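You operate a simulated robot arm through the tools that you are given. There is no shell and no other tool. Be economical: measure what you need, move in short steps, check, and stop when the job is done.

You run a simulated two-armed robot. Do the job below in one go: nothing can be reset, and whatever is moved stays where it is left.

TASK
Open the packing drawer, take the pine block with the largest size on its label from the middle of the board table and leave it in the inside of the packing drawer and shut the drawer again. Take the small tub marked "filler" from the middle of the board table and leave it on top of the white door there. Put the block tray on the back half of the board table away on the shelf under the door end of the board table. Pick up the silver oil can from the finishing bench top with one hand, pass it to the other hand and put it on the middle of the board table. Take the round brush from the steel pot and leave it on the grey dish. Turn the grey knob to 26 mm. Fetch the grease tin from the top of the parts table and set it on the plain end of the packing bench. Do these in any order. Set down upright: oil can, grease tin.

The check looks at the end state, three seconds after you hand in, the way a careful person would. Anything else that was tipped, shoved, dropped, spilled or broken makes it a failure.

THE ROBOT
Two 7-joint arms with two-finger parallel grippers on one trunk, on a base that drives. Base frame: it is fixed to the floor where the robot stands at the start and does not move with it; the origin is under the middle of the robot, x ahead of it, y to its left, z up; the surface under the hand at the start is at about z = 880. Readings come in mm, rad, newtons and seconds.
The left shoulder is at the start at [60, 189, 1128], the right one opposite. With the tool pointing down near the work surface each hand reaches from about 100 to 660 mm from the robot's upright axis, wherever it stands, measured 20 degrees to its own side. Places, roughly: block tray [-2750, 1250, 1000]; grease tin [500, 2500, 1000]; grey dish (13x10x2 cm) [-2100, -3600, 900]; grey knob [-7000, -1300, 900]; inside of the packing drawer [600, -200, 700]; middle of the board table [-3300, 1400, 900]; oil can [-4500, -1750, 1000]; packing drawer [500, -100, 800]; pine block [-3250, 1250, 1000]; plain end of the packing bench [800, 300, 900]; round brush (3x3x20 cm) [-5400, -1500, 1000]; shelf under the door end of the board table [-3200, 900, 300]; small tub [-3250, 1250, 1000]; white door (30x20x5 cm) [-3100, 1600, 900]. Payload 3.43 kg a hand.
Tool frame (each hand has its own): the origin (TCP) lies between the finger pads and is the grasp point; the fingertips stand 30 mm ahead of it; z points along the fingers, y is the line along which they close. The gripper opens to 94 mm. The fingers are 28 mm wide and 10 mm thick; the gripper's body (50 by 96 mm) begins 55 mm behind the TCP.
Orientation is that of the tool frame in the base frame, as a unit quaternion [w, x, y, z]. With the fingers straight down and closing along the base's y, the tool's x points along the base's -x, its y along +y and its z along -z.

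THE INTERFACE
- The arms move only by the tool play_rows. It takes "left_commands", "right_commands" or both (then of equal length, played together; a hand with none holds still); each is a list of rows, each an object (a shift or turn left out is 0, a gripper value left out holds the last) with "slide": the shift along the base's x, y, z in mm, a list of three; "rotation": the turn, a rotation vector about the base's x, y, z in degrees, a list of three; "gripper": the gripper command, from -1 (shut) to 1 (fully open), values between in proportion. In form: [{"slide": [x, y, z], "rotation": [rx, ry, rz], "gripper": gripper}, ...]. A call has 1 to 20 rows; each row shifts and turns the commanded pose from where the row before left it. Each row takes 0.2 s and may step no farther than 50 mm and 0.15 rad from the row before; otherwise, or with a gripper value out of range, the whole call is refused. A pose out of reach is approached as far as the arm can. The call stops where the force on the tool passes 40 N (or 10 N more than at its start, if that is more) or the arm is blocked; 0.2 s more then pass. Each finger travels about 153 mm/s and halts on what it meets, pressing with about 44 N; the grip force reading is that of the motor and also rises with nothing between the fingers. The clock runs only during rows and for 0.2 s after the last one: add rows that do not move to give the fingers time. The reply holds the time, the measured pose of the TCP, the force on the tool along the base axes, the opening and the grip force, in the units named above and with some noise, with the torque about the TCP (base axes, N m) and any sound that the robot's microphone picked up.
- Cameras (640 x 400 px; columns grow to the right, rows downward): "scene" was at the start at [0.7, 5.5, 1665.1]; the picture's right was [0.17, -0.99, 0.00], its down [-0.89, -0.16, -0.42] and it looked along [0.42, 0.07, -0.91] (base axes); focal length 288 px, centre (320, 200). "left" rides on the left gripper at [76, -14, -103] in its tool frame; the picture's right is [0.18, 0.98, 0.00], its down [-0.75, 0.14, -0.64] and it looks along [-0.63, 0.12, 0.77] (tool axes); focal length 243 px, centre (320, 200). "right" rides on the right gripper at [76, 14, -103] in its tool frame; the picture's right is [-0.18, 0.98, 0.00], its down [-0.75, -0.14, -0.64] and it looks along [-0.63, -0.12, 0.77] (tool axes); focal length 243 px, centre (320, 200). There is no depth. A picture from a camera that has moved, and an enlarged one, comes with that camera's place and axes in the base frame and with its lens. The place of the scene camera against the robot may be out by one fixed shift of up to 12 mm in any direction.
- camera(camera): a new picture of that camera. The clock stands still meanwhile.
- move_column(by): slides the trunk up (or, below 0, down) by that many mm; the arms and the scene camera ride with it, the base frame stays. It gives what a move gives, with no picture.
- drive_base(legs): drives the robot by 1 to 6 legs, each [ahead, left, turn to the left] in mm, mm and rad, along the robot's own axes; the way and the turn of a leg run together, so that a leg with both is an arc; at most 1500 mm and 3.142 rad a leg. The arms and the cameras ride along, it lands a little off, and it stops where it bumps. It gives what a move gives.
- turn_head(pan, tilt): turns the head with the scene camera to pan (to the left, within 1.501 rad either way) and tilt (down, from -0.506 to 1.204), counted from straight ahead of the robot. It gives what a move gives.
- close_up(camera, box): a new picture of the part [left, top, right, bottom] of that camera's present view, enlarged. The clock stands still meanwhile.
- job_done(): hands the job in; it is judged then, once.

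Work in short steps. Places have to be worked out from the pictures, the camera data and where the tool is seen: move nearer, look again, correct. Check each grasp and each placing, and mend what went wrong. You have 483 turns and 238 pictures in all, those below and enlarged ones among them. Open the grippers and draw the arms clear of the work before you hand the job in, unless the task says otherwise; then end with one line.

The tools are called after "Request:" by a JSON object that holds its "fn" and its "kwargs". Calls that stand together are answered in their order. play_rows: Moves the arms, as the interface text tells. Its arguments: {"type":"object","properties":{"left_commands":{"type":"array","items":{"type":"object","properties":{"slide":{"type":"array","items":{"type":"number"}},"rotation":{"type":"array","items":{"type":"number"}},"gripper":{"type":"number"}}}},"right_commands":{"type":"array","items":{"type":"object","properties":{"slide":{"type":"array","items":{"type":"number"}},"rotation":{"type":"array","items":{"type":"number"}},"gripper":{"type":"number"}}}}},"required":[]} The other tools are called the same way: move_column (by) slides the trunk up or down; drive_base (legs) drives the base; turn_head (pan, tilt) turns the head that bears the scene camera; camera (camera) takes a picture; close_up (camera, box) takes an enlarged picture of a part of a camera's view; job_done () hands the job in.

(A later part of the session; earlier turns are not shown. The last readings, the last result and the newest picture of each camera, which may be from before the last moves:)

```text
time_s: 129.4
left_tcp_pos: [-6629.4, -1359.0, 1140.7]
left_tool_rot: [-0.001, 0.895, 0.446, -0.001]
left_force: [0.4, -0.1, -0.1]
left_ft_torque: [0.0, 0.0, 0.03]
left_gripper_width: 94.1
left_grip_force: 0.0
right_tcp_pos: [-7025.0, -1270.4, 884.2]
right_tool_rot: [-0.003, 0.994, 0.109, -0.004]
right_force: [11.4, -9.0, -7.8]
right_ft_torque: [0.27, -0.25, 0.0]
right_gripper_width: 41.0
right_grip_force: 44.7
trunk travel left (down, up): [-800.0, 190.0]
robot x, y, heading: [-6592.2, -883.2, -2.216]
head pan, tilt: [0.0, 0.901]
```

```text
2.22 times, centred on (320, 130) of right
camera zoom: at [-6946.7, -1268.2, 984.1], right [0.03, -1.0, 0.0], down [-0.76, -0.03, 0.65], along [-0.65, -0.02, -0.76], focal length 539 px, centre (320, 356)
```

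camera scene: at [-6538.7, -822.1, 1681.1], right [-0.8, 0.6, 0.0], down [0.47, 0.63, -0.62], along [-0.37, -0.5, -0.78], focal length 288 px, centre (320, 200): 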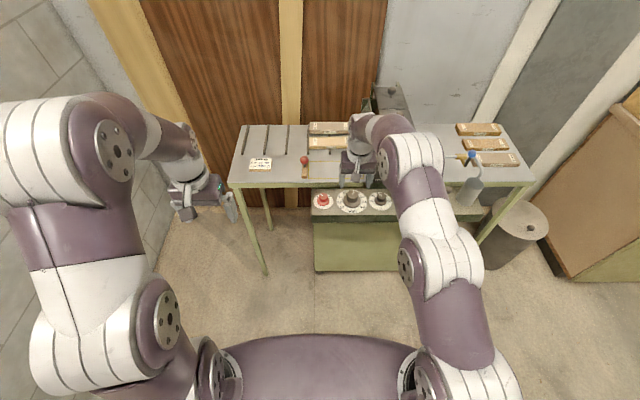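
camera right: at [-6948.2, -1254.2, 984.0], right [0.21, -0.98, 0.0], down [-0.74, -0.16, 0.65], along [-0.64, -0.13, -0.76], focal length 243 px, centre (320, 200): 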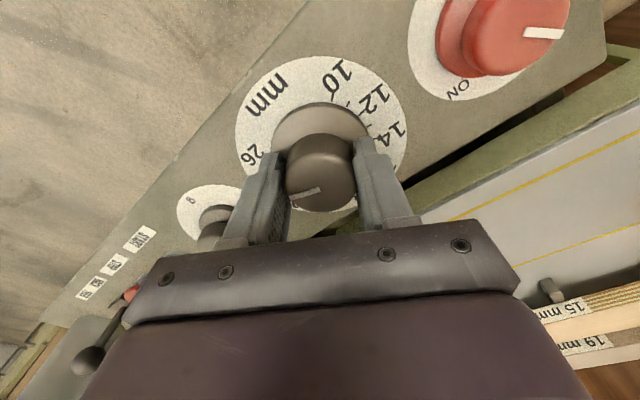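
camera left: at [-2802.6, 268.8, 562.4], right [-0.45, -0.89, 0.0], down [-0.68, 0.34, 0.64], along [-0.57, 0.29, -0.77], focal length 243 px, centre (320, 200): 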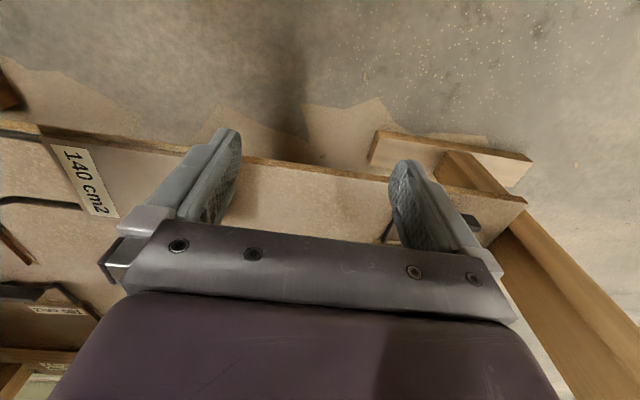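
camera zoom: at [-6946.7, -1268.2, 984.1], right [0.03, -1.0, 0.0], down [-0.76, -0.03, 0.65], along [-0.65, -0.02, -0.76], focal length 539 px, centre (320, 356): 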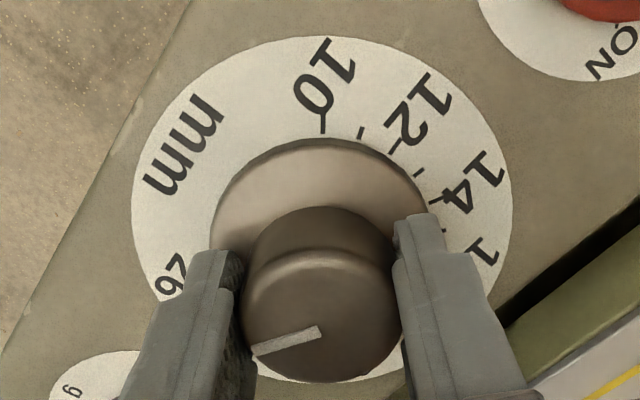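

I think it is close to 26; I release and lift to read the dial from the head camera.

Request:
{"fn": "play_rows", "kwargs": {"right_commands": [{"gripper": 0.4}, {"gripper": 0.4}, {"gripper": 0.4}, {"slide": [0, 0, 30]}, {"slide": [0, 0, 40]}, {"slide": [0, 0, 40]}, {"slide": [0, 0, 0]}]}}

Request:
{"fn": "camera", "kwargs": {"camera": "right"}}

Request:
{"fn": "close_up", "kwargs": {"camera": "scene", "box": [320, 190, 400, 250]}}

```text
time_s: 131.0
left_tcp_pos: [-6629.7, -1358.3, 1140.5]
left_tool_rot: [0.0, 0.895, 0.446, 0.0]
left_force: [-0.1, -0.4, -0.4]
left_ft_torque: [0.01, -0.01, 0.0]
left_gripper_width: 93.8
left_grip_force: 0.1
right_tcp_pos: [-7027.5, -1270.7, 992.9]
right_tool_rot: [-0.001, 0.994, 0.11, -0.003]
right_force: [-0.4, 0.0, 0.0]
right_ft_torque: [0.02, -0.02, 0.01]
right_gripper_width: 65.9
right_grip_force: 0.1
trunk travel left (down, up): [-800.0, 190.0]
robot x, y, heading: [-6590.2, -884.7, -2.217]
head pan, tilt: [0.0, 0.901]
```

```text
175 pictures are left
camera right: at [-6947.7, -1267.7, 1094.2], right [0.03, -1.0, 0.0], down [-0.76, -0.03, 0.65], along [-0.65, -0.02, -0.76], focal length 243 px, centre (320, 200)
```

right: 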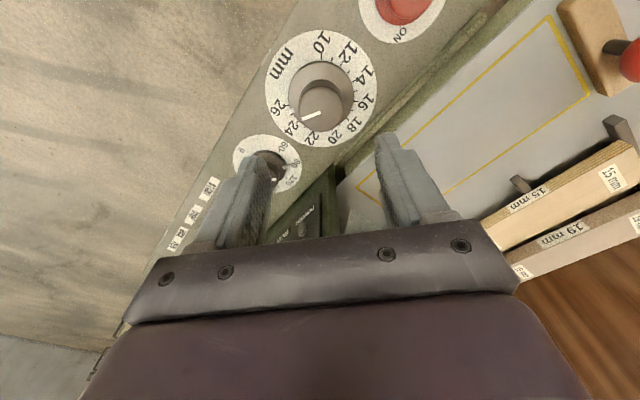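

```text
6.67 times, centred on (360, 220) of scene
camera zoom: at [-6599.3, -902.7, 1681.1], right [-0.8, 0.6, 0.0], down [0.47, 0.63, -0.62], along [-0.37, -0.5, -0.78], focal length 1922 px, centre (53, 67)
```

zoom: 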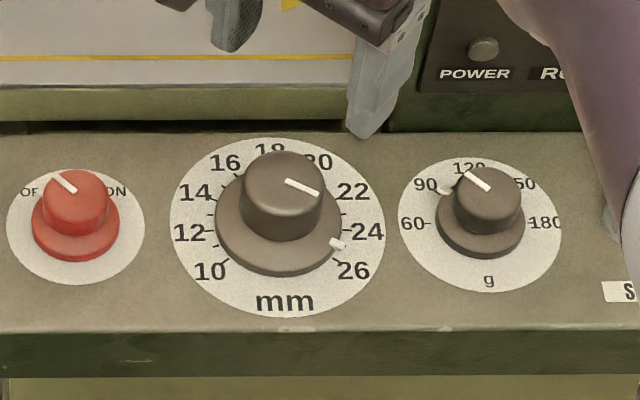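

The reading seems slightly under 26. I enlarge the wrist view to judge it.

Request:
{"fn": "close_up", "kwargs": {"camera": "right", "box": [260, 20, 380, 150]}}

Request:
{"fn": "close_up", "kwargs": {"camera": "scene", "box": [338, 206, 372, 232]}}

```text
3.08 times, centred on (320, 85) of right
camera zoom: at [-6947.7, -1267.7, 1094.2], right [0.03, -1.0, 0.0], down [-0.76, -0.03, 0.65], along [-0.65, -0.02, -0.76], focal length 746 px, centre (320, 554)
```

zoom: 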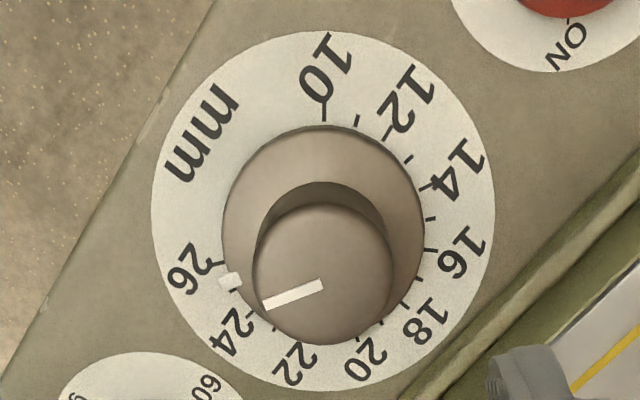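

```text
15.38 times, centred on (355, 219) of scene
camera zoom: at [-6599.3, -902.7, 1681.1], right [-0.8, 0.6, 0.0], down [0.47, 0.63, -0.62], along [-0.37, -0.5, -0.78], focal length 4436 px, centre (-218, -92)
```

zoom: 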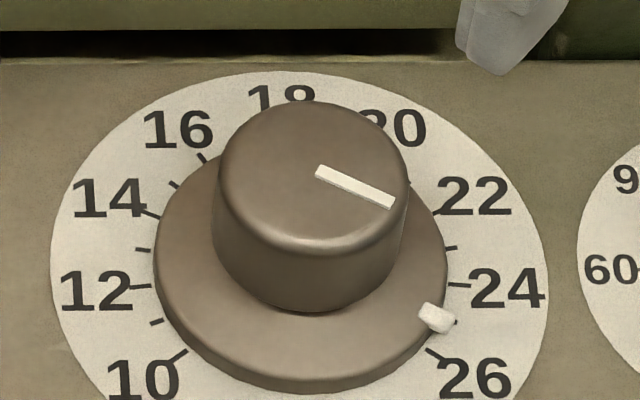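

Both views say about 25.6. I regrasp and turn 5° more.

Request:
{"fn": "play_rows", "kwargs": {"right_commands": [{"slide": [0, 0, -40]}, {"slide": [0, 0, -40]}, {"slide": [1, 0, -20]}, {"slide": [0, 0, -8]}, {"gripper": -1}, {"gripper": -1}, {"gripper": -1}, {"rotation": [0, 0, -3]}, {"rotation": [0, 0, -2.5]}, {"slide": [0, 0, 0]}]}}

Request:
{"fn": "play_rows", "kwargs": {"right_commands": [{"gripper": 0.4}, {"gripper": 0.4}, {"gripper": 0.4}, {"slide": [0, 0, 30]}, {"slide": [0, 0, 40]}, {"slide": [0, 0, 40]}, {"slide": [0, 0, 0]}]}}

Request:
{"fn": "close_up", "kwargs": {"camera": "scene", "box": [338, 206, 372, 232]}}

Request:
{"fn": "close_up", "kwargs": {"camera": "right", "box": [260, 20, 380, 150]}}

```text
time_s: 133.2
left_tcp_pos: [-6630.0, -1359.0, 1140.6]
left_tool_rot: [-0.001, 0.895, 0.446, 0.0]
left_force: [0.0, 0.4, 0.5]
left_ft_torque: [-0.05, -0.02, -0.02]
left_gripper_width: 93.9
left_grip_force: 0.1
right_tcp_pos: [-7023.1, -1271.2, 885.1]
right_tool_rot: [-0.002, 0.998, 0.062, -0.004]
right_force: [4.3, -4.7, -1.7]
right_ft_torque: [-0.22, -1.38, -0.01]
right_gripper_width: 41.2
right_grip_force: 45.2
trunk travel left (down, up): [-800.0, 190.0]
robot x, y, heading: [-6591.7, -881.9, -2.213]
head pan, tilt: [0.0, 0.901]
```

```text
time_s: 134.8
left_tcp_pos: [-6630.5, -1358.7, 1141.6]
left_tool_rot: [0.0, 0.895, 0.446, 0.0]
left_force: [0.1, 1.0, 1.6]
left_ft_torque: [0.01, 0.0, 0.01]
left_gripper_width: 94.3
left_grip_force: 0.2
right_tcp_pos: [-7026.1, -1270.8, 994.8]
right_tool_rot: [-0.001, 0.998, 0.062, -0.003]
right_force: [-0.2, 0.2, -0.3]
right_ft_torque: [0.0, -0.04, -0.01]
right_gripper_width: 65.9
right_grip_force: 0.1
trunk travel left (down, up): [-800.0, 190.0]
robot x, y, heading: [-6588.8, -886.1, -2.216]
head pan, tilt: [0.0, 0.901]
```

```text
15.38 times, centred on (355, 219) of scene
camera zoom: at [-6599.4, -902.6, 1681.1], right [-0.8, 0.6, 0.0], down [0.47, 0.63, -0.62], along [-0.37, -0.5, -0.78], focal length 4436 px, centre (-218, -92)
```

zoom: 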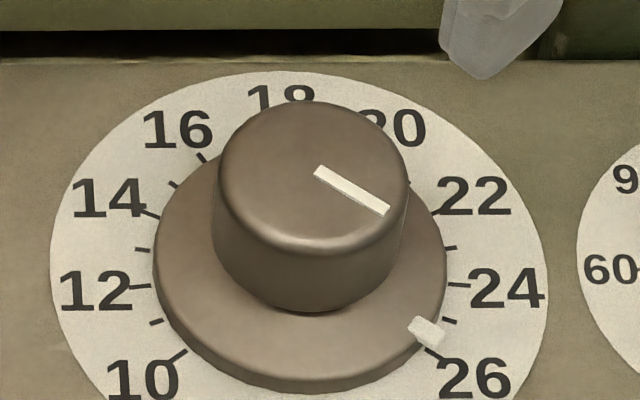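

```text
3.08 times, centred on (320, 85) of right
camera zoom: at [-6947.5, -1275.3, 1096.2], right [-0.06, -1.0, 0.0], down [-0.76, 0.05, 0.65], along [-0.65, 0.04, -0.76], focal length 746 px, centre (320, 554)
```

zoom: 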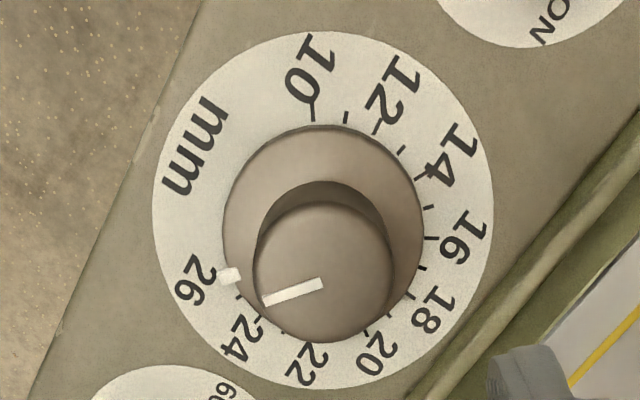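

Reads 26 now within a hair. I raise the hand, restore its yaw and back away toward the finishing bench.

Request:
{"fn": "play_rows", "kwargs": {"right_commands": [{"slide": [10, 13, 30]}, {"slide": [10, 13, 30], "rotation": [0, 0, 7.6]}, {"slide": [10, 13, 20], "rotation": [0, 0, 7.6]}, {"slide": [10, 13, 20], "rotation": [0, 0, 7.6]}, {"slide": [10, 13, 0], "rotation": [0, 0, 7.6]}, {"slide": [10, 13, 0], "rotation": [0, 0, 7.6]}, {"slide": [10, 13, 0], "rotation": [0, 0, 7.6]}, {"slide": [10, 13, 0]}, {"slide": [0, 0, 0]}]}}

Request:
{"fn": "drive_base", "kwargs": {"legs": [[-600, 0, 0], [-100, 1000, 0]]}}

Request:
{"fn": "turn_head", "kwargs": {"pan": 0.5, "tilt": 0.6}}

Request:
{"fn": "camera", "kwargs": {"camera": "scene"}}

```text
time_s: 136.8
left_tcp_pos: [-6630.2, -1358.0, 1140.0]
left_tool_rot: [-0.001, 0.895, 0.446, 0.0]
left_force: [0.3, 0.0, -0.2]
left_ft_torque: [-0.02, -0.03, 0.0]
left_gripper_width: 93.9
left_grip_force: 0.0
right_tcp_pos: [-6944.4, -1165.3, 1094.6]
right_tool_rot: [0.0, 0.896, 0.443, -0.004]
right_force: [0.8, -0.1, -0.2]
right_ft_torque: [0.02, -0.02, -0.01]
right_gripper_width: 65.8
right_grip_force: 0.0
trunk travel left (down, up): [-800.0, 190.0]
robot x, y, heading: [-6588.6, -884.9, -2.216]
head pan, tilt: [0.0, 0.901]
```

```text
time_s: 144.8
left_tcp_pos: [-5428.5, -1391.6, 1140.3]
left_tool_rot: [-0.001, 0.899, 0.438, -0.001]
left_force: [-0.4, -0.1, 0.1]
left_ft_torque: [0.0, 0.03, -0.02]
left_gripper_width: 94.0
left_grip_force: 0.0
right_tcp_pos: [-5737.8, -1192.3, 1094.6]
right_tool_rot: [-0.001, 0.9, 0.436, -0.004]
right_force: [0.3, -0.3, 1.0]
right_ft_torque: [0.04, 0.0, -0.01]
right_gripper_width: 65.9
right_grip_force: 0.1
trunk travel left (down, up): [-800.0, 190.0]
robot x, y, heading: [-5380.5, -913.0, -2.238]
head pan, tilt: [0.0, 0.901]
stopped in leg 2: the robot was blocked; the commanded pose is now the measured one
```

```text
time_s: 145.8
left_tcp_pos: [-5429.4, -1390.7, 1140.6]
left_tool_rot: [0.0, 0.899, 0.439, 0.0]
left_force: [0.8, 0.1, 0.6]
left_ft_torque: [0.0, -0.03, -0.02]
left_gripper_width: 93.9
left_grip_force: 0.1
right_tcp_pos: [-5740.5, -1192.3, 1094.0]
right_tool_rot: [0.0, 0.9, 0.436, -0.004]
right_force: [-0.2, -0.2, -0.2]
right_ft_torque: [0.0, -0.01, -0.03]
right_gripper_width: 65.7
right_grip_force: 0.0
trunk travel left (down, up): [-800.0, 190.0]
robot x, y, heading: [-5382.6, -918.4, -2.235]
head pan, tilt: [0.499, 0.6]
```

```text
169 pictures are left
camera scene: at [-5359.2, -962.0, 1705.8], right [-0.99, 0.16, 0.0], down [0.09, 0.56, -0.82], along [-0.14, -0.81, -0.57], focal length 288 px, centre (320, 200)
```

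scene: 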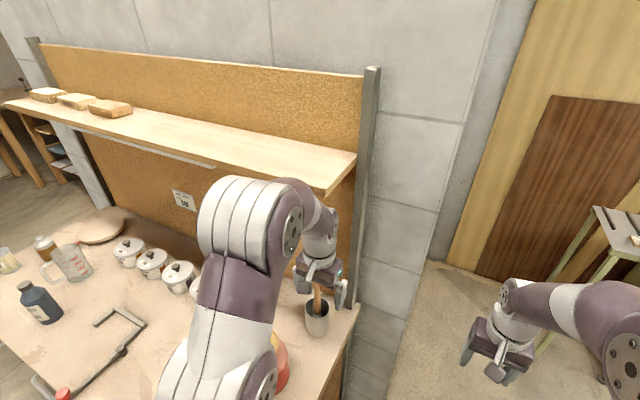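

The base touched the bench end, and the left hand is now right over the brush pot. I look with the left camera before anything else.

Request:
{"fn": "camera", "kwargs": {"camera": "left"}}

Request:
{"fn": "turn_head", "kwargs": {"pan": 0.8, "tilt": 1.0}}

Request:
{"fn": "camera", "kwargs": {"camera": "scene"}}

```text
168 pictures are left
camera left: at [-5396.2, -1320.6, 1242.6], right [0.89, -0.46, 0.0], down [-0.35, -0.68, 0.64], along [-0.3, -0.57, -0.77], focal length 243 px, centre (320, 200)
```

left: 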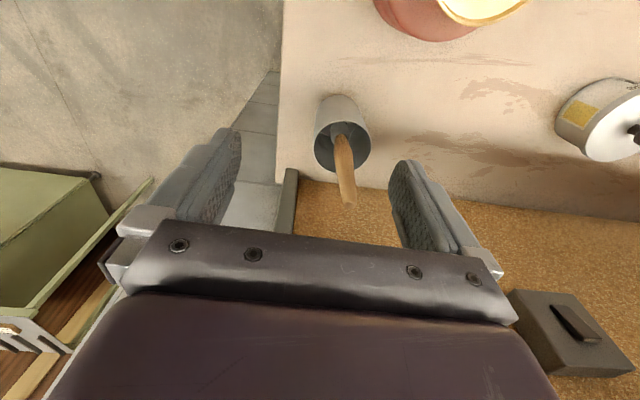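

```text
time_s: 146.7
left_tcp_pos: [-5429.9, -1389.6, 1141.9]
left_tool_rot: [0.0, 0.899, 0.439, 0.001]
left_force: [-0.9, 0.0, -0.7]
left_ft_torque: [-0.01, -0.02, 0.0]
left_gripper_width: 94.1
left_grip_force: 0.0
right_tcp_pos: [-5741.7, -1192.0, 1095.0]
right_tool_rot: [0.0, 0.9, 0.436, -0.004]
right_force: [-0.2, 0.5, 0.0]
right_ft_torque: [0.01, -0.01, -0.02]
right_gripper_width: 65.8
right_grip_force: 0.1
trunk travel left (down, up): [-800.0, 190.0]
robot x, y, heading: [-5379.7, -912.5, -2.238]
head pan, tilt: [0.799, 1.0]
```

```text
167 pictures are left
camera scene: at [-5335.1, -944.0, 1673.9], right [-0.99, -0.13, 0.0], down [-0.11, 0.83, -0.54], along [0.07, -0.54, -0.84], focal length 288 px, centre (320, 200)
```

scene: 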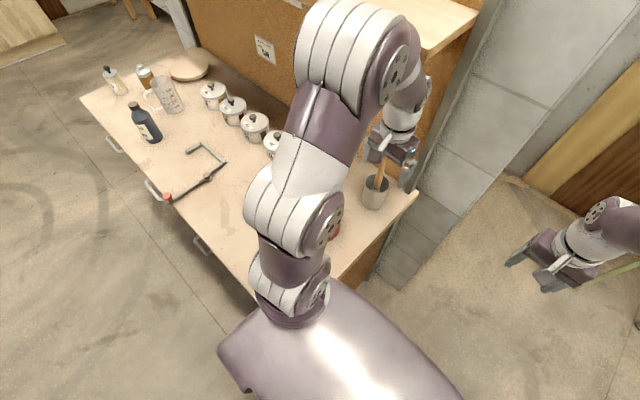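

The hand is just right for the brush. I move it horizontally over the handle and look again.

Request:
{"fn": "play_rows", "kwargs": {"left_commands": [{"slide": [-1, -17, 0]}, {"slide": [-1, -17, 0]}, {"slide": [-1, -16, 0]}, {"slide": [0, 0, 0]}]}}

Request:
{"fn": "camera", "kwargs": {"camera": "left"}}

Request:
{"fn": "camera", "kwargs": {"camera": "scene"}}

```text
time_s: 147.8
left_tcp_pos: [-5424.1, -1413.8, 1136.9]
left_tool_rot: [-0.008, 0.9, 0.435, 0.013]
left_force: [0.1, 0.1, 0.0]
left_ft_torque: [-0.02, -0.03, 0.03]
left_gripper_width: 94.0
left_grip_force: 0.0
right_tcp_pos: [-5735.7, -1176.3, 1101.0]
right_tool_rot: [0.006, 0.9, 0.436, -0.008]
right_force: [1.1, -0.9, 0.4]
right_ft_torque: [0.05, 0.03, 0.02]
right_gripper_width: 65.7
right_grip_force: 0.2
trunk travel left (down, up): [-800.0, 190.0]
robot x, y, heading: [-5377.7, -913.4, -2.235]
head pan, tilt: [0.799, 1.0]
stopped in row 4 (left hand): the arm was blocked; the commanded pose is now the measured one
```

```text
166 pictures are left
camera left: at [-5391.4, -1347.1, 1240.1], right [0.89, -0.47, 0.0], down [-0.37, -0.7, 0.62], along [-0.29, -0.55, -0.79], focal length 243 px, centre (320, 200)
```

left: 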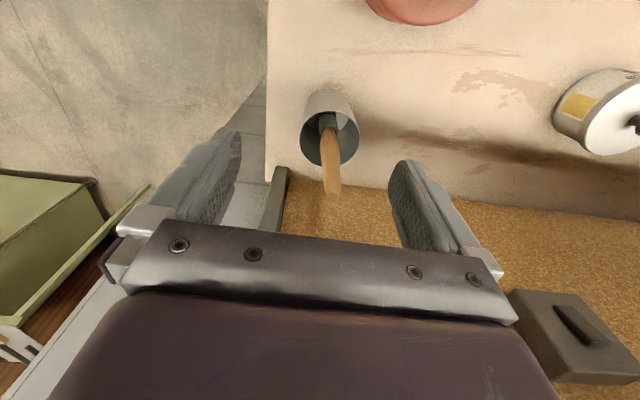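

```text
165 pictures are left
camera scene: at [-5327.2, -922.0, 1675.3], right [-0.99, -0.14, 0.01], down [-0.12, 0.83, -0.55], along [0.07, -0.55, -0.84], focal length 288 px, centre (320, 200)
```

scene: 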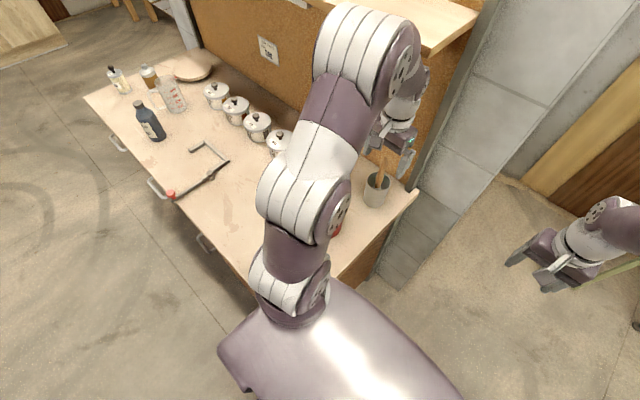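

The upper arm met the shelf over the bench (its front edge is right above the pot, z≈1390). I retract the hand, ease the base 40 mm to the right, and will come in with the hand pitched forward and lower.

Request:
{"fn": "play_rows", "kwargs": {"left_commands": [{"slide": [12, 20, -10]}, {"slide": [15, 20, -10]}, {"slide": [20, 26, 0]}, {"slide": [25, 32, 0]}, {"slide": [0, 0, 0]}]}}

Request:
{"fn": "drive_base", "kwargs": {"legs": [[0, -40, 0]]}}

Request:
{"fn": "camera", "kwargs": {"camera": "scene"}}

```text
time_s: 149.1
left_tcp_pos: [-5359.1, -1331.8, 1111.9]
left_tool_rot: [-0.009, 0.899, 0.437, 0.013]
left_force: [1.0, -0.4, -0.1]
left_ft_torque: [0.01, -0.01, 0.05]
left_gripper_width: 94.1
left_grip_force: 0.1
right_tcp_pos: [-5741.5, -1189.2, 1095.4]
right_tool_rot: [0.0, 0.9, 0.436, -0.004]
right_force: [0.0, 0.1, -0.3]
right_ft_torque: [0.0, 0.01, -0.03]
right_gripper_width: 66.0
right_grip_force: 0.0
trunk travel left (down, up): [-800.0, 190.0]
robot x, y, heading: [-5377.3, -915.5, -2.233]
head pan, tilt: [0.799, 1.0]
```

```text
time_s: 149.9
left_tcp_pos: [-5386.5, -1311.1, 1109.8]
left_tool_rot: [-0.011, 0.9, 0.437, 0.012]
left_force: [0.1, -0.2, -0.1]
left_ft_torque: [0.02, 0.02, 0.04]
left_gripper_width: 93.7
left_grip_force: 0.0
right_tcp_pos: [-5768.6, -1168.6, 1094.5]
right_tool_rot: [-0.001, 0.9, 0.436, -0.005]
right_force: [0.9, 0.4, 0.7]
right_ft_torque: [0.01, 0.07, -0.02]
right_gripper_width: 65.9
right_grip_force: 0.0
trunk travel left (down, up): [-800.0, 190.0]
robot x, y, heading: [-5411.1, -893.4, -2.232]
head pan, tilt: [0.799, 1.0]
```

```text
164 pictures are left
camera scene: at [-5360.6, -922.3, 1673.7], right [-0.99, -0.14, 0.0], down [-0.12, 0.83, -0.54], along [0.07, -0.53, -0.84], focal length 288 px, centre (320, 200)
```

scene: 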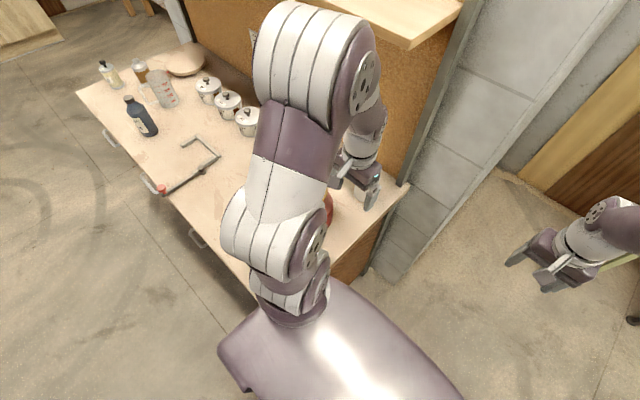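

I pitch the left hand 50° forward and set it just before the brush handle.

Request:
{"fn": "play_rows", "kwargs": {"left_commands": [{"slide": [0, 0, 8], "rotation": [-6.55, 5.13, 0]}, {"slide": [0, 0, 8], "rotation": [-6.55, 5.13, 0]}, {"slide": [-1, -9, 0], "rotation": [-6.55, 5.13, 0]}, {"slide": [-1, -9, 0], "rotation": [-6.55, 5.13, 0]}, {"slide": [-1, -9, 0], "rotation": [-6.55, 5.13, 0]}, {"slide": [-1, -9, 0], "rotation": [-6.55, 5.13, 0]}, {"slide": [0, 0, 0]}]}}

Request:
{"fn": "camera", "kwargs": {"camera": "left"}}

Request:
{"fn": "camera", "kwargs": {"camera": "scene"}}

```text
time_s: 151.5
left_tcp_pos: [-5393.5, -1345.9, 1128.1]
left_tool_rot: [0.176, 0.822, 0.398, -0.368]
left_force: [0.3, -0.7, 0.2]
left_ft_torque: [-0.01, -0.01, 0.0]
left_gripper_width: 93.8
left_grip_force: 0.1
right_tcp_pos: [-5771.7, -1167.5, 1094.8]
right_tool_rot: [0.0, 0.9, 0.436, -0.005]
right_force: [-0.1, -0.5, 1.1]
right_ft_torque: [-0.01, 0.0, 0.01]
right_gripper_width: 65.9
right_grip_force: 0.0
trunk travel left (down, up): [-800.0, 190.0]
robot x, y, heading: [-5415.2, -892.3, -2.234]
head pan, tilt: [0.799, 1.0]
```

```text
163 pictures are left
camera left: at [-5327.3, -1236.2, 1138.9], right [0.85, -0.51, -0.14], down [0.1, -0.11, 0.99], along [-0.52, -0.85, -0.04], focal length 243 px, centre (320, 200)
```

left: 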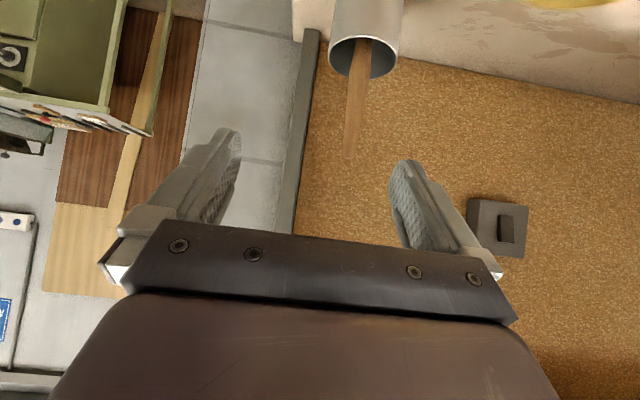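

```text
162 pictures are left
camera scene: at [-5365.1, -918.5, 1673.9], right [-0.99, -0.14, 0.0], down [-0.11, 0.83, -0.54], along [0.07, -0.54, -0.84], focal length 288 px, centre (320, 200)
```

scene: 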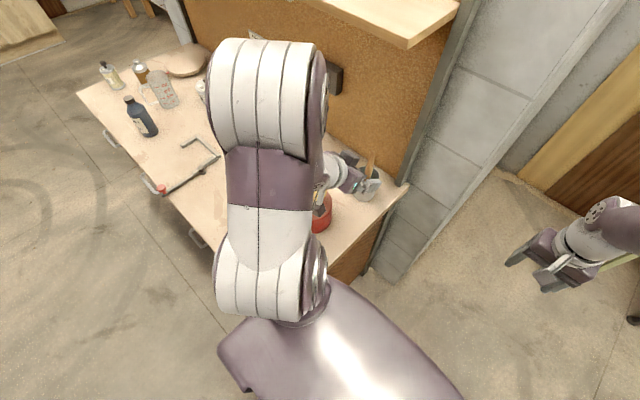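

Triangulated: pot rim ≈[-5429,-1440,990], handle tip ≈[-5436,-1455,1083]. I shift sideways, then move in to grip the handle at z≈1052.

Request:
{"fn": "play_rows", "kwargs": {"left_commands": [{"slide": [12.5, -10, 0]}, {"slide": [12.5, -10, 0]}, {"slide": [-13, -17, -15]}, {"slide": [-13, -17, -15]}, {"slide": [-13, -17, -15]}, {"slide": [-13, -17, -15]}, {"slide": [-13, -16, -16]}, {"slide": [0, 0, 0]}]}}

Request:
{"fn": "camera", "kwargs": {"camera": "left"}}

Request:
{"fn": "camera", "kwargs": {"camera": "scene"}}

```text
time_s: 153.3
left_tcp_pos: [-5432.6, -1449.2, 1051.2]
left_tool_rot: [0.176, 0.822, 0.399, -0.367]
left_force: [-0.4, 0.1, -0.7]
left_ft_torque: [0.0, 0.05, -0.01]
left_gripper_width: 94.3
left_grip_force: 0.0
right_tcp_pos: [-5771.8, -1166.3, 1094.2]
right_tool_rot: [0.0, 0.9, 0.436, -0.004]
right_force: [-0.1, -0.1, -0.4]
right_ft_torque: [-0.03, 0.0, -0.01]
right_gripper_width: 65.6
right_grip_force: 0.1
trunk travel left (down, up): [-800.0, 190.0]
robot x, y, heading: [-5413.9, -892.6, -2.232]
head pan, tilt: [0.799, 1.0]
```

```text
161 pictures are left
camera left: at [-5366.1, -1339.7, 1061.1], right [0.85, -0.51, -0.14], down [0.1, -0.11, 0.99], along [-0.52, -0.85, -0.04], focal length 243 px, centre (320, 200)
```

left: 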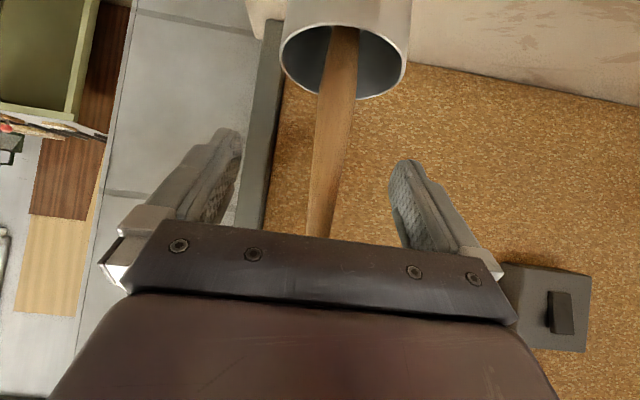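

```text
160 pictures are left
camera scene: at [-5365.2, -918.0, 1673.9], right [-0.99, -0.14, 0.0], down [-0.11, 0.83, -0.54], along [0.07, -0.54, -0.84], focal length 288 px, centre (320, 200)
```

scene: 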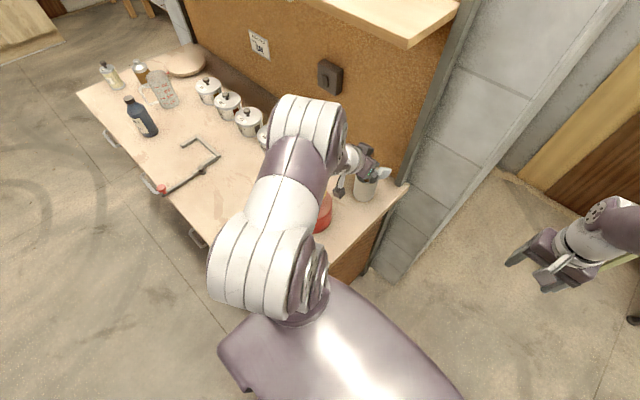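

The handle runs through the grasp point. I close and lift straight up slowly.

Request:
{"fn": "play_rows", "kwargs": {"left_commands": [{"gripper": -1}, {"gripper": -1}, {"gripper": -1}, {"gripper": -1}, {"slide": [0, 0, 10]}, {"slide": [0, 0, 15]}, {"slide": [0, 0, 20]}, {"slide": [0, 0, 0]}]}}

Request:
{"fn": "camera", "kwargs": {"camera": "left"}}

Request:
{"fn": "camera", "kwargs": {"camera": "scene"}}

```text
time_s: 155.1
left_tcp_pos: [-5433.3, -1448.6, 1097.0]
left_tool_rot: [0.176, 0.822, 0.398, -0.368]
left_force: [-0.6, 0.0, -1.0]
left_ft_torque: [0.01, -0.01, 0.02]
left_gripper_width: 18.0
left_grip_force: 44.3
right_tcp_pos: [-5770.9, -1167.6, 1093.7]
right_tool_rot: [0.0, 0.9, 0.436, -0.004]
right_force: [-0.8, -0.4, -0.4]
right_ft_torque: [0.0, 0.0, -0.03]
right_gripper_width: 66.0
right_grip_force: 0.2
trunk travel left (down, up): [-800.0, 190.0]
robot x, y, heading: [-5415.0, -895.0, -2.234]
head pan, tilt: [0.799, 1.0]
```

```text
159 pictures are left
camera left: at [-5366.7, -1339.1, 1107.3], right [0.85, -0.51, -0.14], down [0.1, -0.11, 0.99], along [-0.52, -0.85, -0.04], focal length 243 px, centre (320, 200)
```

left: 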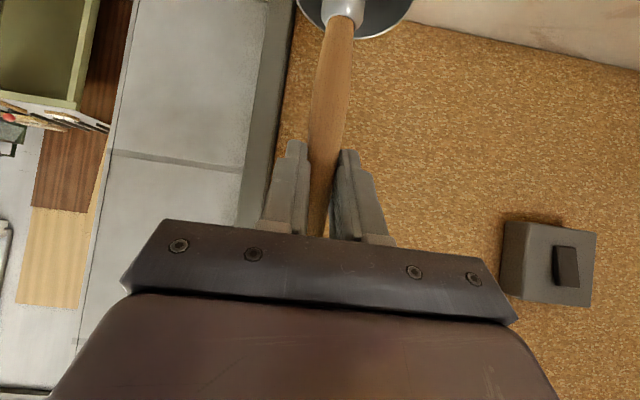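

```text
158 pictures are left
camera scene: at [-5365.4, -918.8, 1673.9], right [-0.99, -0.14, 0.0], down [-0.11, 0.83, -0.54], along [0.07, -0.54, -0.84], focal length 288 px, centre (320, 200)
```

scene: 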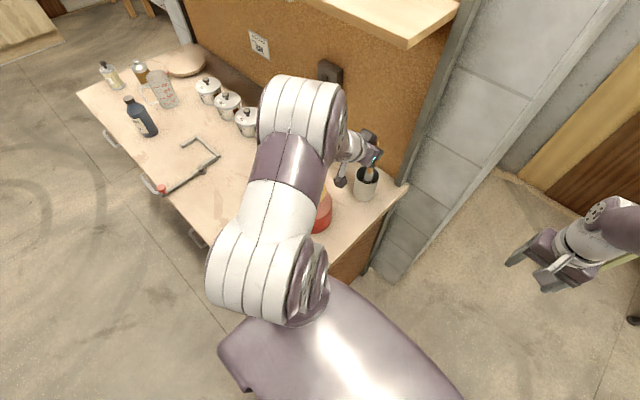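

It comes out cleanly. I lift another 80 mm and pull back toward me.

Request:
{"fn": "play_rows", "kwargs": {"left_commands": [{"slide": [0, 0, 20]}, {"slide": [0, 0, 20]}, {"slide": [0, 0, 20]}, {"slide": [0, 0, 20]}, {"slide": [6, 8, 10]}, {"slide": [18, 24, 5]}, {"slide": [18, 24, 0]}, {"slide": [0, 0, 0]}]}}

Request:
{"fn": "camera", "kwargs": {"camera": "scene"}}

Request:
{"fn": "camera", "kwargs": {"camera": "left"}}

```text
time_s: 156.9
left_tcp_pos: [-5391.3, -1394.6, 1190.7]
left_tool_rot: [0.176, 0.822, 0.398, -0.367]
left_force: [-0.3, 0.0, -0.6]
left_ft_torque: [0.0, 0.02, -0.01]
left_gripper_width: 17.6
left_grip_force: 44.1
right_tcp_pos: [-5771.7, -1165.9, 1094.1]
right_tool_rot: [0.0, 0.9, 0.436, -0.005]
right_force: [0.2, 0.0, 0.5]
right_ft_torque: [0.0, 0.01, -0.03]
right_gripper_width: 65.7
right_grip_force: 0.1
trunk travel left (down, up): [-800.0, 190.0]
robot x, y, heading: [-5412.1, -890.5, -2.234]
head pan, tilt: [0.799, 1.0]
```

```text
157 pictures are left
camera scene: at [-5365.7, -919.3, 1673.9], right [-0.99, -0.14, 0.0], down [-0.11, 0.83, -0.54], along [0.07, -0.53, -0.84], focal length 288 px, centre (320, 200)
```

scene: 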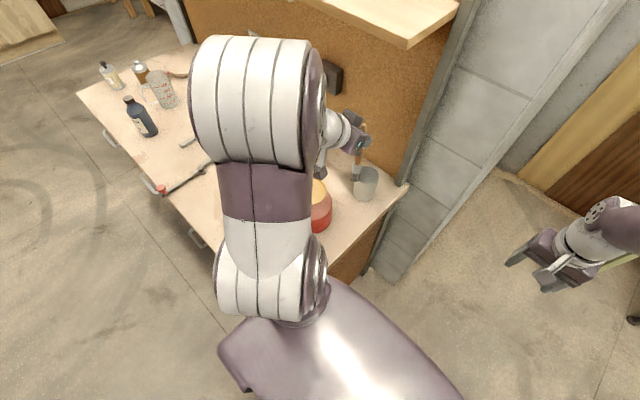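

```text
156 pictures are left
camera left: at [-5324.5, -1286.8, 1202.2], right [0.85, -0.51, -0.14], down [0.1, -0.11, 0.99], along [-0.52, -0.85, -0.04], focal length 243 px, centre (320, 200)
```

left: 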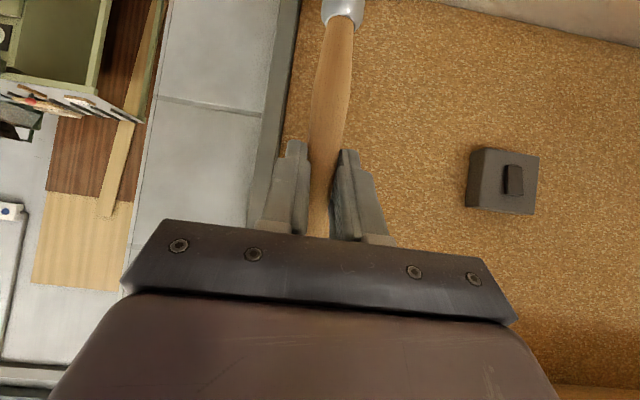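

The brush is out. I raise it clear of the red can, slide right, and back off from the bench.

Request:
{"fn": "play_rows", "kwargs": {"left_commands": [{"slide": [0, 0, 30]}, {"slide": [0, 0, 30]}, {"slide": [0, 0, 0]}]}}

Request:
{"fn": "drive_base", "kwargs": {"legs": [[0, -200, 0], [-700, 0, 0]]}}

Request:
{"fn": "turn_head", "kwargs": {"pan": 0.4, "tilt": 0.5}}

Request:
{"fn": "camera", "kwargs": {"camera": "scene"}}

```text
time_s: 157.7
left_tcp_pos: [-5390.6, -1396.0, 1251.4]
left_tool_rot: [0.176, 0.822, 0.399, -0.367]
left_force: [-0.6, 0.0, -1.1]
left_ft_torque: [-0.04, -0.03, -0.02]
left_gripper_width: 18.0
left_grip_force: 43.0
right_tcp_pos: [-5771.6, -1166.9, 1094.8]
right_tool_rot: [0.0, 0.9, 0.435, -0.004]
right_force: [1.1, 0.0, 0.3]
right_ft_torque: [-0.03, -0.02, -0.04]
right_gripper_width: 65.8
right_grip_force: 0.1
trunk travel left (down, up): [-800.0, 190.0]
robot x, y, heading: [-5410.8, -891.2, -2.235]
head pan, tilt: [0.799, 1.0]
```

```text
time_s: 162.8
left_tcp_pos: [-5118.5, -720.4, 1251.4]
left_tool_rot: [0.175, 0.822, 0.397, -0.368]
left_force: [1.6, 0.0, -0.7]
left_ft_torque: [-0.04, -0.03, 0.03]
left_gripper_width: 17.9
left_grip_force: 44.3
right_tcp_pos: [-5497.9, -492.4, 1094.1]
right_tool_rot: [0.0, 0.9, 0.435, -0.003]
right_force: [0.0, 0.2, -0.8]
right_ft_torque: [0.01, 0.03, 0.0]
right_gripper_width: 66.0
right_grip_force: 0.1
trunk travel left (down, up): [-800.0, 190.0]
robot x, y, heading: [-5138.4, -219.0, -2.233]
head pan, tilt: [0.799, 1.0]
```

```text
time_s: 163.7
left_tcp_pos: [-5117.4, -722.0, 1252.0]
left_tool_rot: [0.176, 0.822, 0.398, -0.368]
left_force: [0.3, -0.4, -0.8]
left_ft_torque: [-0.02, -0.02, -0.04]
left_gripper_width: 17.7
left_grip_force: 43.7
right_tcp_pos: [-5499.4, -492.6, 1093.6]
right_tool_rot: [0.001, 0.901, 0.435, -0.004]
right_force: [0.8, -0.2, 0.4]
right_ft_torque: [-0.01, -0.01, -0.01]
right_gripper_width: 65.6
right_grip_force: 0.1
trunk travel left (down, up): [-800.0, 190.0]
robot x, y, heading: [-5134.6, -219.6, -2.237]
head pan, tilt: [0.4, 0.499]
```

```text
155 pictures are left
camera scene: at [-5124.9, -264.1, 1714.9], right [-0.97, 0.26, 0.0], down [0.13, 0.46, -0.88], along [-0.23, -0.85, -0.48], focal length 288 px, centre (320, 200)
```

scene: 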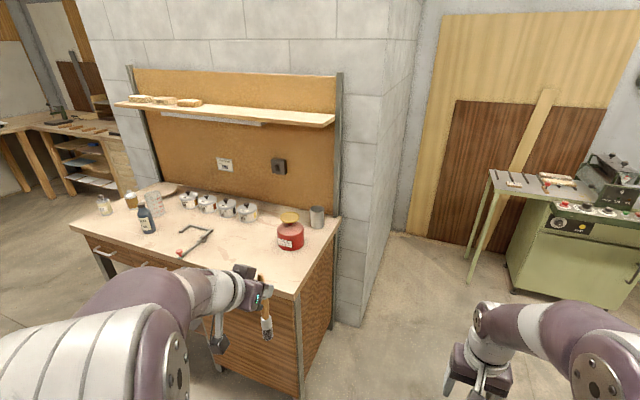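

Nothing was disturbed. I now turn and drive through the open floor toward the dish bench (around [-2100,-3600]).

Request:
{"fn": "drive_base", "kwargs": {"legs": [[0, 0, 1.863], [1450, 0, 0], [0, 0, -0.8], [1300, 0, 0]]}}

Request:
{"fn": "turn_head", "kwargs": {"pan": 0.5, "tilt": 0.4}}

Request:
{"fn": "camera", "kwargs": {"camera": "scene"}}

```text
time_s: 183.6
left_tcp_pos: [-2849.8, -2185.1, 1252.1]
left_tool_rot: [0.337, 0.511, 0.757, -0.229]
left_force: [-0.4, -0.2, -1.2]
left_ft_torque: [0.01, -0.01, -0.04]
left_gripper_width: 17.3
left_grip_force: 43.7
right_tcp_pos: [-3235.9, -2402.1, 1093.5]
right_tool_rot: [0.002, 0.558, 0.83, -0.004]
right_force: [0.9, -0.3, 0.3]
right_ft_torque: [-0.03, 0.03, -0.01]
right_gripper_width: 65.9
right_grip_force: 0.0
trunk travel left (down, up): [-800.0, 190.0]
robot x, y, heading: [-3295.1, -1955.6, -1.182]
head pan, tilt: [0.4, 0.499]
```

```text
time_s: 184.2
left_tcp_pos: [-2849.4, -2184.5, 1251.1]
left_tool_rot: [0.338, 0.509, 0.758, -0.229]
left_force: [0.6, 0.1, -0.6]
left_ft_torque: [0.05, -0.02, -0.01]
left_gripper_width: 17.2
left_grip_force: 44.3
right_tcp_pos: [-3235.7, -2403.0, 1094.3]
right_tool_rot: [0.002, 0.558, 0.83, -0.004]
right_force: [-0.5, 0.0, -0.2]
right_ft_torque: [0.0, -0.04, -0.03]
right_gripper_width: 65.6
right_grip_force: 0.0
trunk travel left (down, up): [-800.0, 190.0]
robot x, y, heading: [-3296.1, -1955.3, -1.183]
head pan, tilt: [0.499, 0.4]
```

```text
154 pictures are left
camera scene: at [-3247.7, -1963.8, 1724.1], right [-0.63, -0.78, 0.0], down [-0.3, 0.25, -0.92], along [0.72, -0.58, -0.39], focal length 288 px, centre (320, 200)
```

scene: 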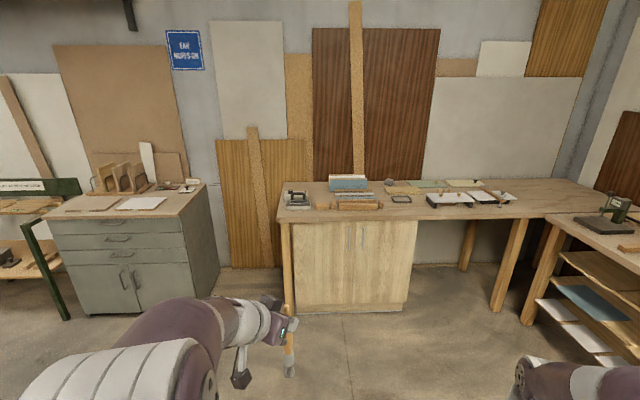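

Request:
{"fn": "close_up", "kwargs": {"camera": "scene", "box": [270, 160, 550, 230]}}

Request:
{"fn": "close_up", "kwargs": {"camera": "scene", "box": [270, 165, 400, 220]}}

Request:
{"fn": "close_up", "kwargs": {"camera": "scene", "box": [380, 170, 530, 220]}}

```text
2.29 times, centred on (410, 195) of scene
camera zoom: at [-3247.7, -1963.8, 1724.1], right [-0.63, -0.78, 0.0], down [-0.3, 0.25, -0.92], along [0.72, -0.58, -0.39], focal length 659 px, centre (114, 211)
```

zoom: 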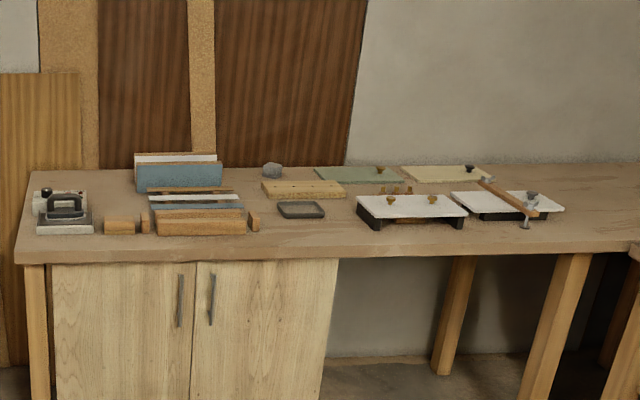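

```text
4.92 times, centred on (335, 192) of scene
camera zoom: at [-3247.7, -1963.8, 1724.1], right [-0.63, -0.78, 0.0], down [-0.3, 0.25, -0.92], along [0.72, -0.58, -0.39], focal length 1420 px, centre (246, 237)
```

zoom: 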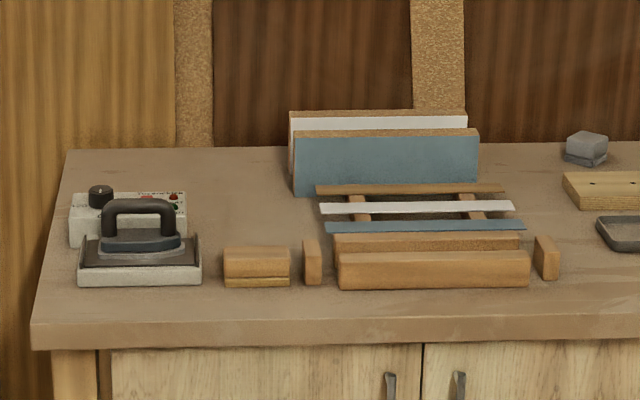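

```text
4.27 times, centred on (455, 195) of scene
camera zoom: at [-3247.7, -1963.8, 1724.1], right [-0.63, -0.78, 0.0], down [-0.3, 0.25, -0.92], along [0.72, -0.58, -0.39], focal length 1230 px, centre (-256, 221)
```

zoom: 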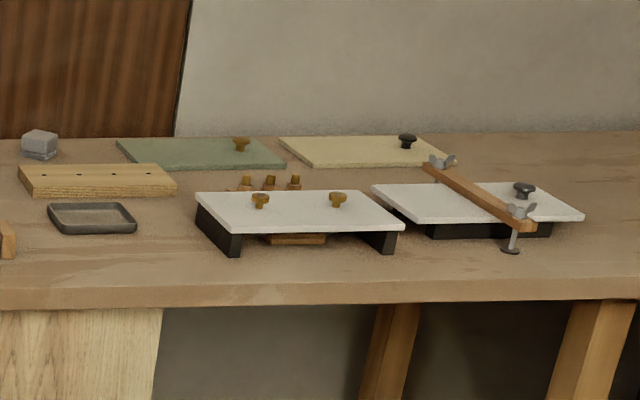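

The grey dish is at about [-2100,-3655]. To lay the brush flat I will hand it over: left rolls it horizontal, then the right hand (pointing down, fingers closing fore-aft) takes it. First I roll the left hand and yaw the right, keeping them apart.

Request:
{"fn": "play_rows", "kwargs": {"left_commands": [{"slide": [-10, -9, -8.2], "rotation": [-3.1, 7.6, 0]}, {"slide": [-10, -9, -8.2], "rotation": [-3.1, 7.6, 0]}, {"slide": [-10, -9, -8.2], "rotation": [-3.1, 7.6, 0]}, {"slide": [-10, -9, -8.2], "rotation": [-3.1, 7.6, 0]}, {"slide": [-10, -9, -8.2], "rotation": [-3.1, 7.6, 0]}, {"slide": [-10, -9, -8.2], "rotation": [-3.1, 7.6, 0]}, {"slide": [-10, -9, -8.2], "rotation": [-3.1, 7.6, 0]}, {"slide": [-10, -9, -8.2], "rotation": [-3.1, 7.6, 0]}, {"slide": [-10, -9, -8.2], "rotation": [-3.1, 7.6, 0]}, {"slide": [-10, -9, -8.2], "rotation": [-3.1, 7.6, 0]}, {"slide": [-10, -9, -8.2], "rotation": [-3.1, 7.6, 0]}, {"slide": [0, 0, 0]}], "right_commands": [{"slide": [-9, -4, 15]}, {"slide": [-9, -4, 15], "rotation": [0, 0, 8.2]}, {"slide": [-9, -4, 15], "rotation": [0, 0, 8.2]}, {"slide": [-9, -4, 15], "rotation": [0, 0, 8.2]}, {"slide": [-9, -4, 15], "rotation": [0, 0, 8.2]}, {"slide": [-9, -4, 15], "rotation": [0, 0, 8.2]}, {"slide": [-9, -4, 15], "rotation": [0, 0, 8.2]}, {"slide": [-9, -4, 15], "rotation": [0, 0, 8.2]}, {"slide": [0, 0, 15], "rotation": [0, 0, 8.2]}, {"slide": [0, 0, 15], "rotation": [0, 0, 8.2]}, {"slide": [0, 0, 0], "rotation": [0, 0, 8.2]}, {"slide": [0, 0, 0], "rotation": [0, 0, 8.0], "gripper": 0.7}]}}

Request:
{"fn": "turn_head", "kwargs": {"pan": 0, "tilt": 0.9}}

Request:
{"fn": "camera", "kwargs": {"camera": "scene"}}

Request:
{"fn": "camera", "kwargs": {"camera": "right"}}

```text
time_s: 186.8
left_tcp_pos: [-2888.6, -2310.0, 1186.6]
left_tool_rot: [0.078, 0.301, 0.79, -0.528]
left_force: [-0.3, 0.4, 0.1]
left_ft_torque: [0.03, -0.05, 0.01]
left_gripper_width: 17.2
left_grip_force: 44.2
left hand out of reach, approached as far as the arm can: row 5, 6, 7, 8, 9, 10, 11
right_tcp_pos: [-3316.3, -2415.7, 1196.5]
right_tool_rot: [0.004, -0.194, 0.981, -0.001]
right_force: [-0.6, 0.0, -0.2]
right_ft_torque: [0.01, -0.01, 0.0]
right_gripper_width: 80.1
right_grip_force: 0.1
right hand out of reach, approached as far as the arm can: row 7, 8, 9, 10
trunk travel left (down, up): [-800.0, 190.0]
robot x, y, heading: [-3298.9, -1956.8, -1.18]
head pan, tilt: [0.499, 0.4]
```

```text
time_s: 187.8
left_tcp_pos: [-2888.0, -2312.5, 1186.7]
left_tool_rot: [0.078, 0.301, 0.791, -0.527]
left_force: [-0.2, -0.1, 0.5]
left_ft_torque: [0.0, 0.01, 0.02]
left_gripper_width: 17.3
left_grip_force: 44.2
right_tcp_pos: [-3315.2, -2416.9, 1196.2]
right_tool_rot: [0.004, -0.191, 0.982, -0.001]
right_force: [0.0, 0.1, 0.5]
right_ft_torque: [0.01, 0.01, 0.0]
right_gripper_width: 79.6
right_grip_force: 0.0
trunk travel left (down, up): [-800.0, 190.0]
robot x, y, heading: [-3298.6, -1953.3, -1.178]
head pan, tilt: [0.0, 0.901]
```

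```text
150 pictures are left
camera scene: at [-3290.7, -1975.4, 1681.2], right [-0.92, -0.38, 0.0], down [-0.3, 0.72, -0.62], along [0.24, -0.57, -0.78], focal length 288 px, centre (320, 200)
```

scene: 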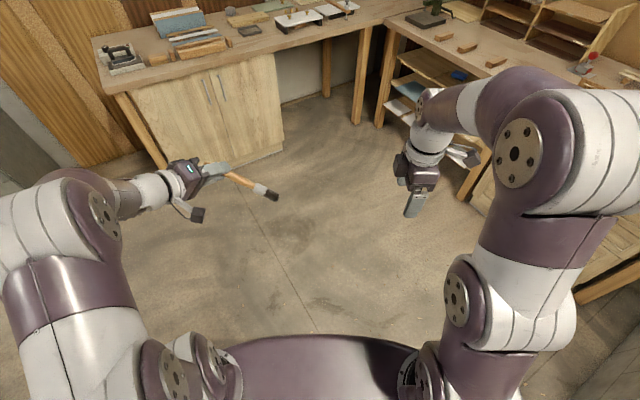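

```text
149 pictures are left
camera right: at [-3391.5, -2431.3, 1297.5], right [-0.2, 0.98, 0.0], down [0.75, 0.15, 0.65], along [0.64, 0.13, -0.76], focal length 243 px, centre (320, 200)
```

right: 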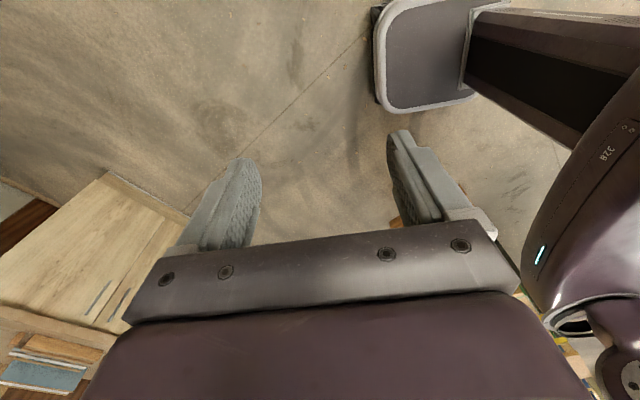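

The left roll stopped about 38° short (brush slopes down to the right). I bring the left hand toward the middle, and tilt the right hand by 38° to match.

Request:
{"fn": "play_rows", "kwargs": {"left_commands": [{"slide": [-23, -9.5, 0]}, {"slide": [-23, -9.5, 0]}, {"slide": [-23, -9.5, 0]}, {"slide": [-23, -9.5, 0]}, {"slide": [-23, -9.5, 0]}, {"slide": [0, 0, 0]}], "right_commands": [{"rotation": [2.9, -7.0, 0]}, {"rotation": [2.9, -7.0, 0]}, {"rotation": [2.9, -7.0, 0]}, {"rotation": [2.9, -7.0, 0]}, {"rotation": [2.8, -7.1, 0]}, {"slide": [0, 0, 0]}]}}

Request:
{"fn": "camera", "kwargs": {"camera": "scene"}}

Request:
{"fn": "camera", "kwargs": {"camera": "right"}}

```text
time_s: 189.2
left_tcp_pos: [-3003.1, -2356.5, 1187.5]
left_tool_rot: [0.078, 0.301, 0.79, -0.528]
left_force: [-0.2, 0.2, 0.4]
left_ft_torque: [0.0, -0.03, -0.02]
left_gripper_width: 17.4
left_grip_force: 43.7
right_tcp_pos: [-3297.1, -2378.7, 1126.6]
right_tool_rot: [0.322, -0.181, 0.927, 0.063]
right_force: [-0.3, 0.5, 0.5]
right_ft_torque: [-0.04, 0.02, 0.0]
right_gripper_width: 79.7
right_grip_force: 0.0
right hand out of reach, approached as far as the arm can: row 1, 2, 3, 4, 5
trunk travel left (down, up): [-800.0, 190.0]
robot x, y, heading: [-3295.7, -1955.2, -1.179]
head pan, tilt: [0.0, 0.901]
```

```text
148 pictures are left
camera scene: at [-3290.4, -1974.4, 1681.1], right [-0.92, -0.38, 0.0], down [-0.3, 0.72, -0.62], along [0.24, -0.57, -0.78], focal length 288 px, centre (320, 200)
```

scene: 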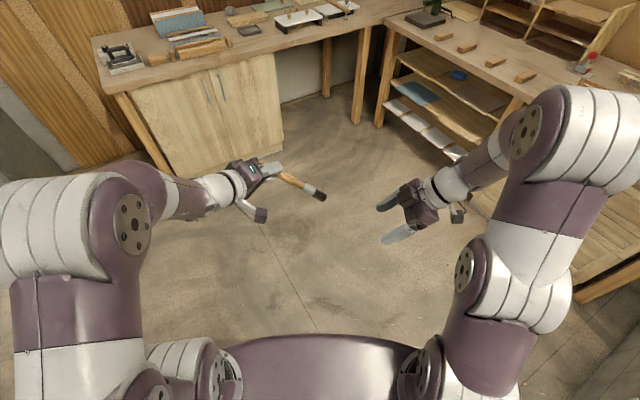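

```text
147 pictures are left
camera right: at [-3415.8, -2410.3, 1159.6], right [-0.23, 0.97, 0.11], down [0.23, -0.06, 0.97], along [0.94, 0.25, -0.21], focal length 243 px, centre (320, 200)
```

right: 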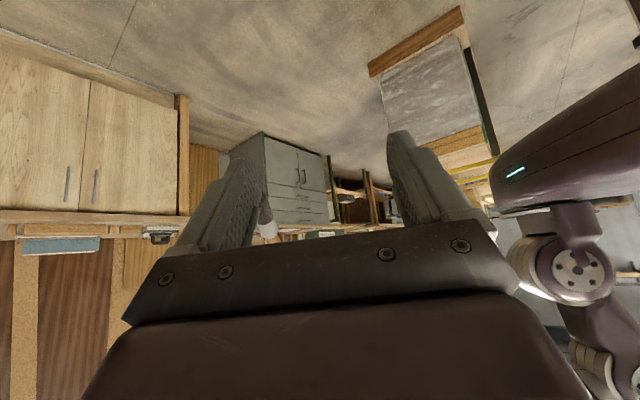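

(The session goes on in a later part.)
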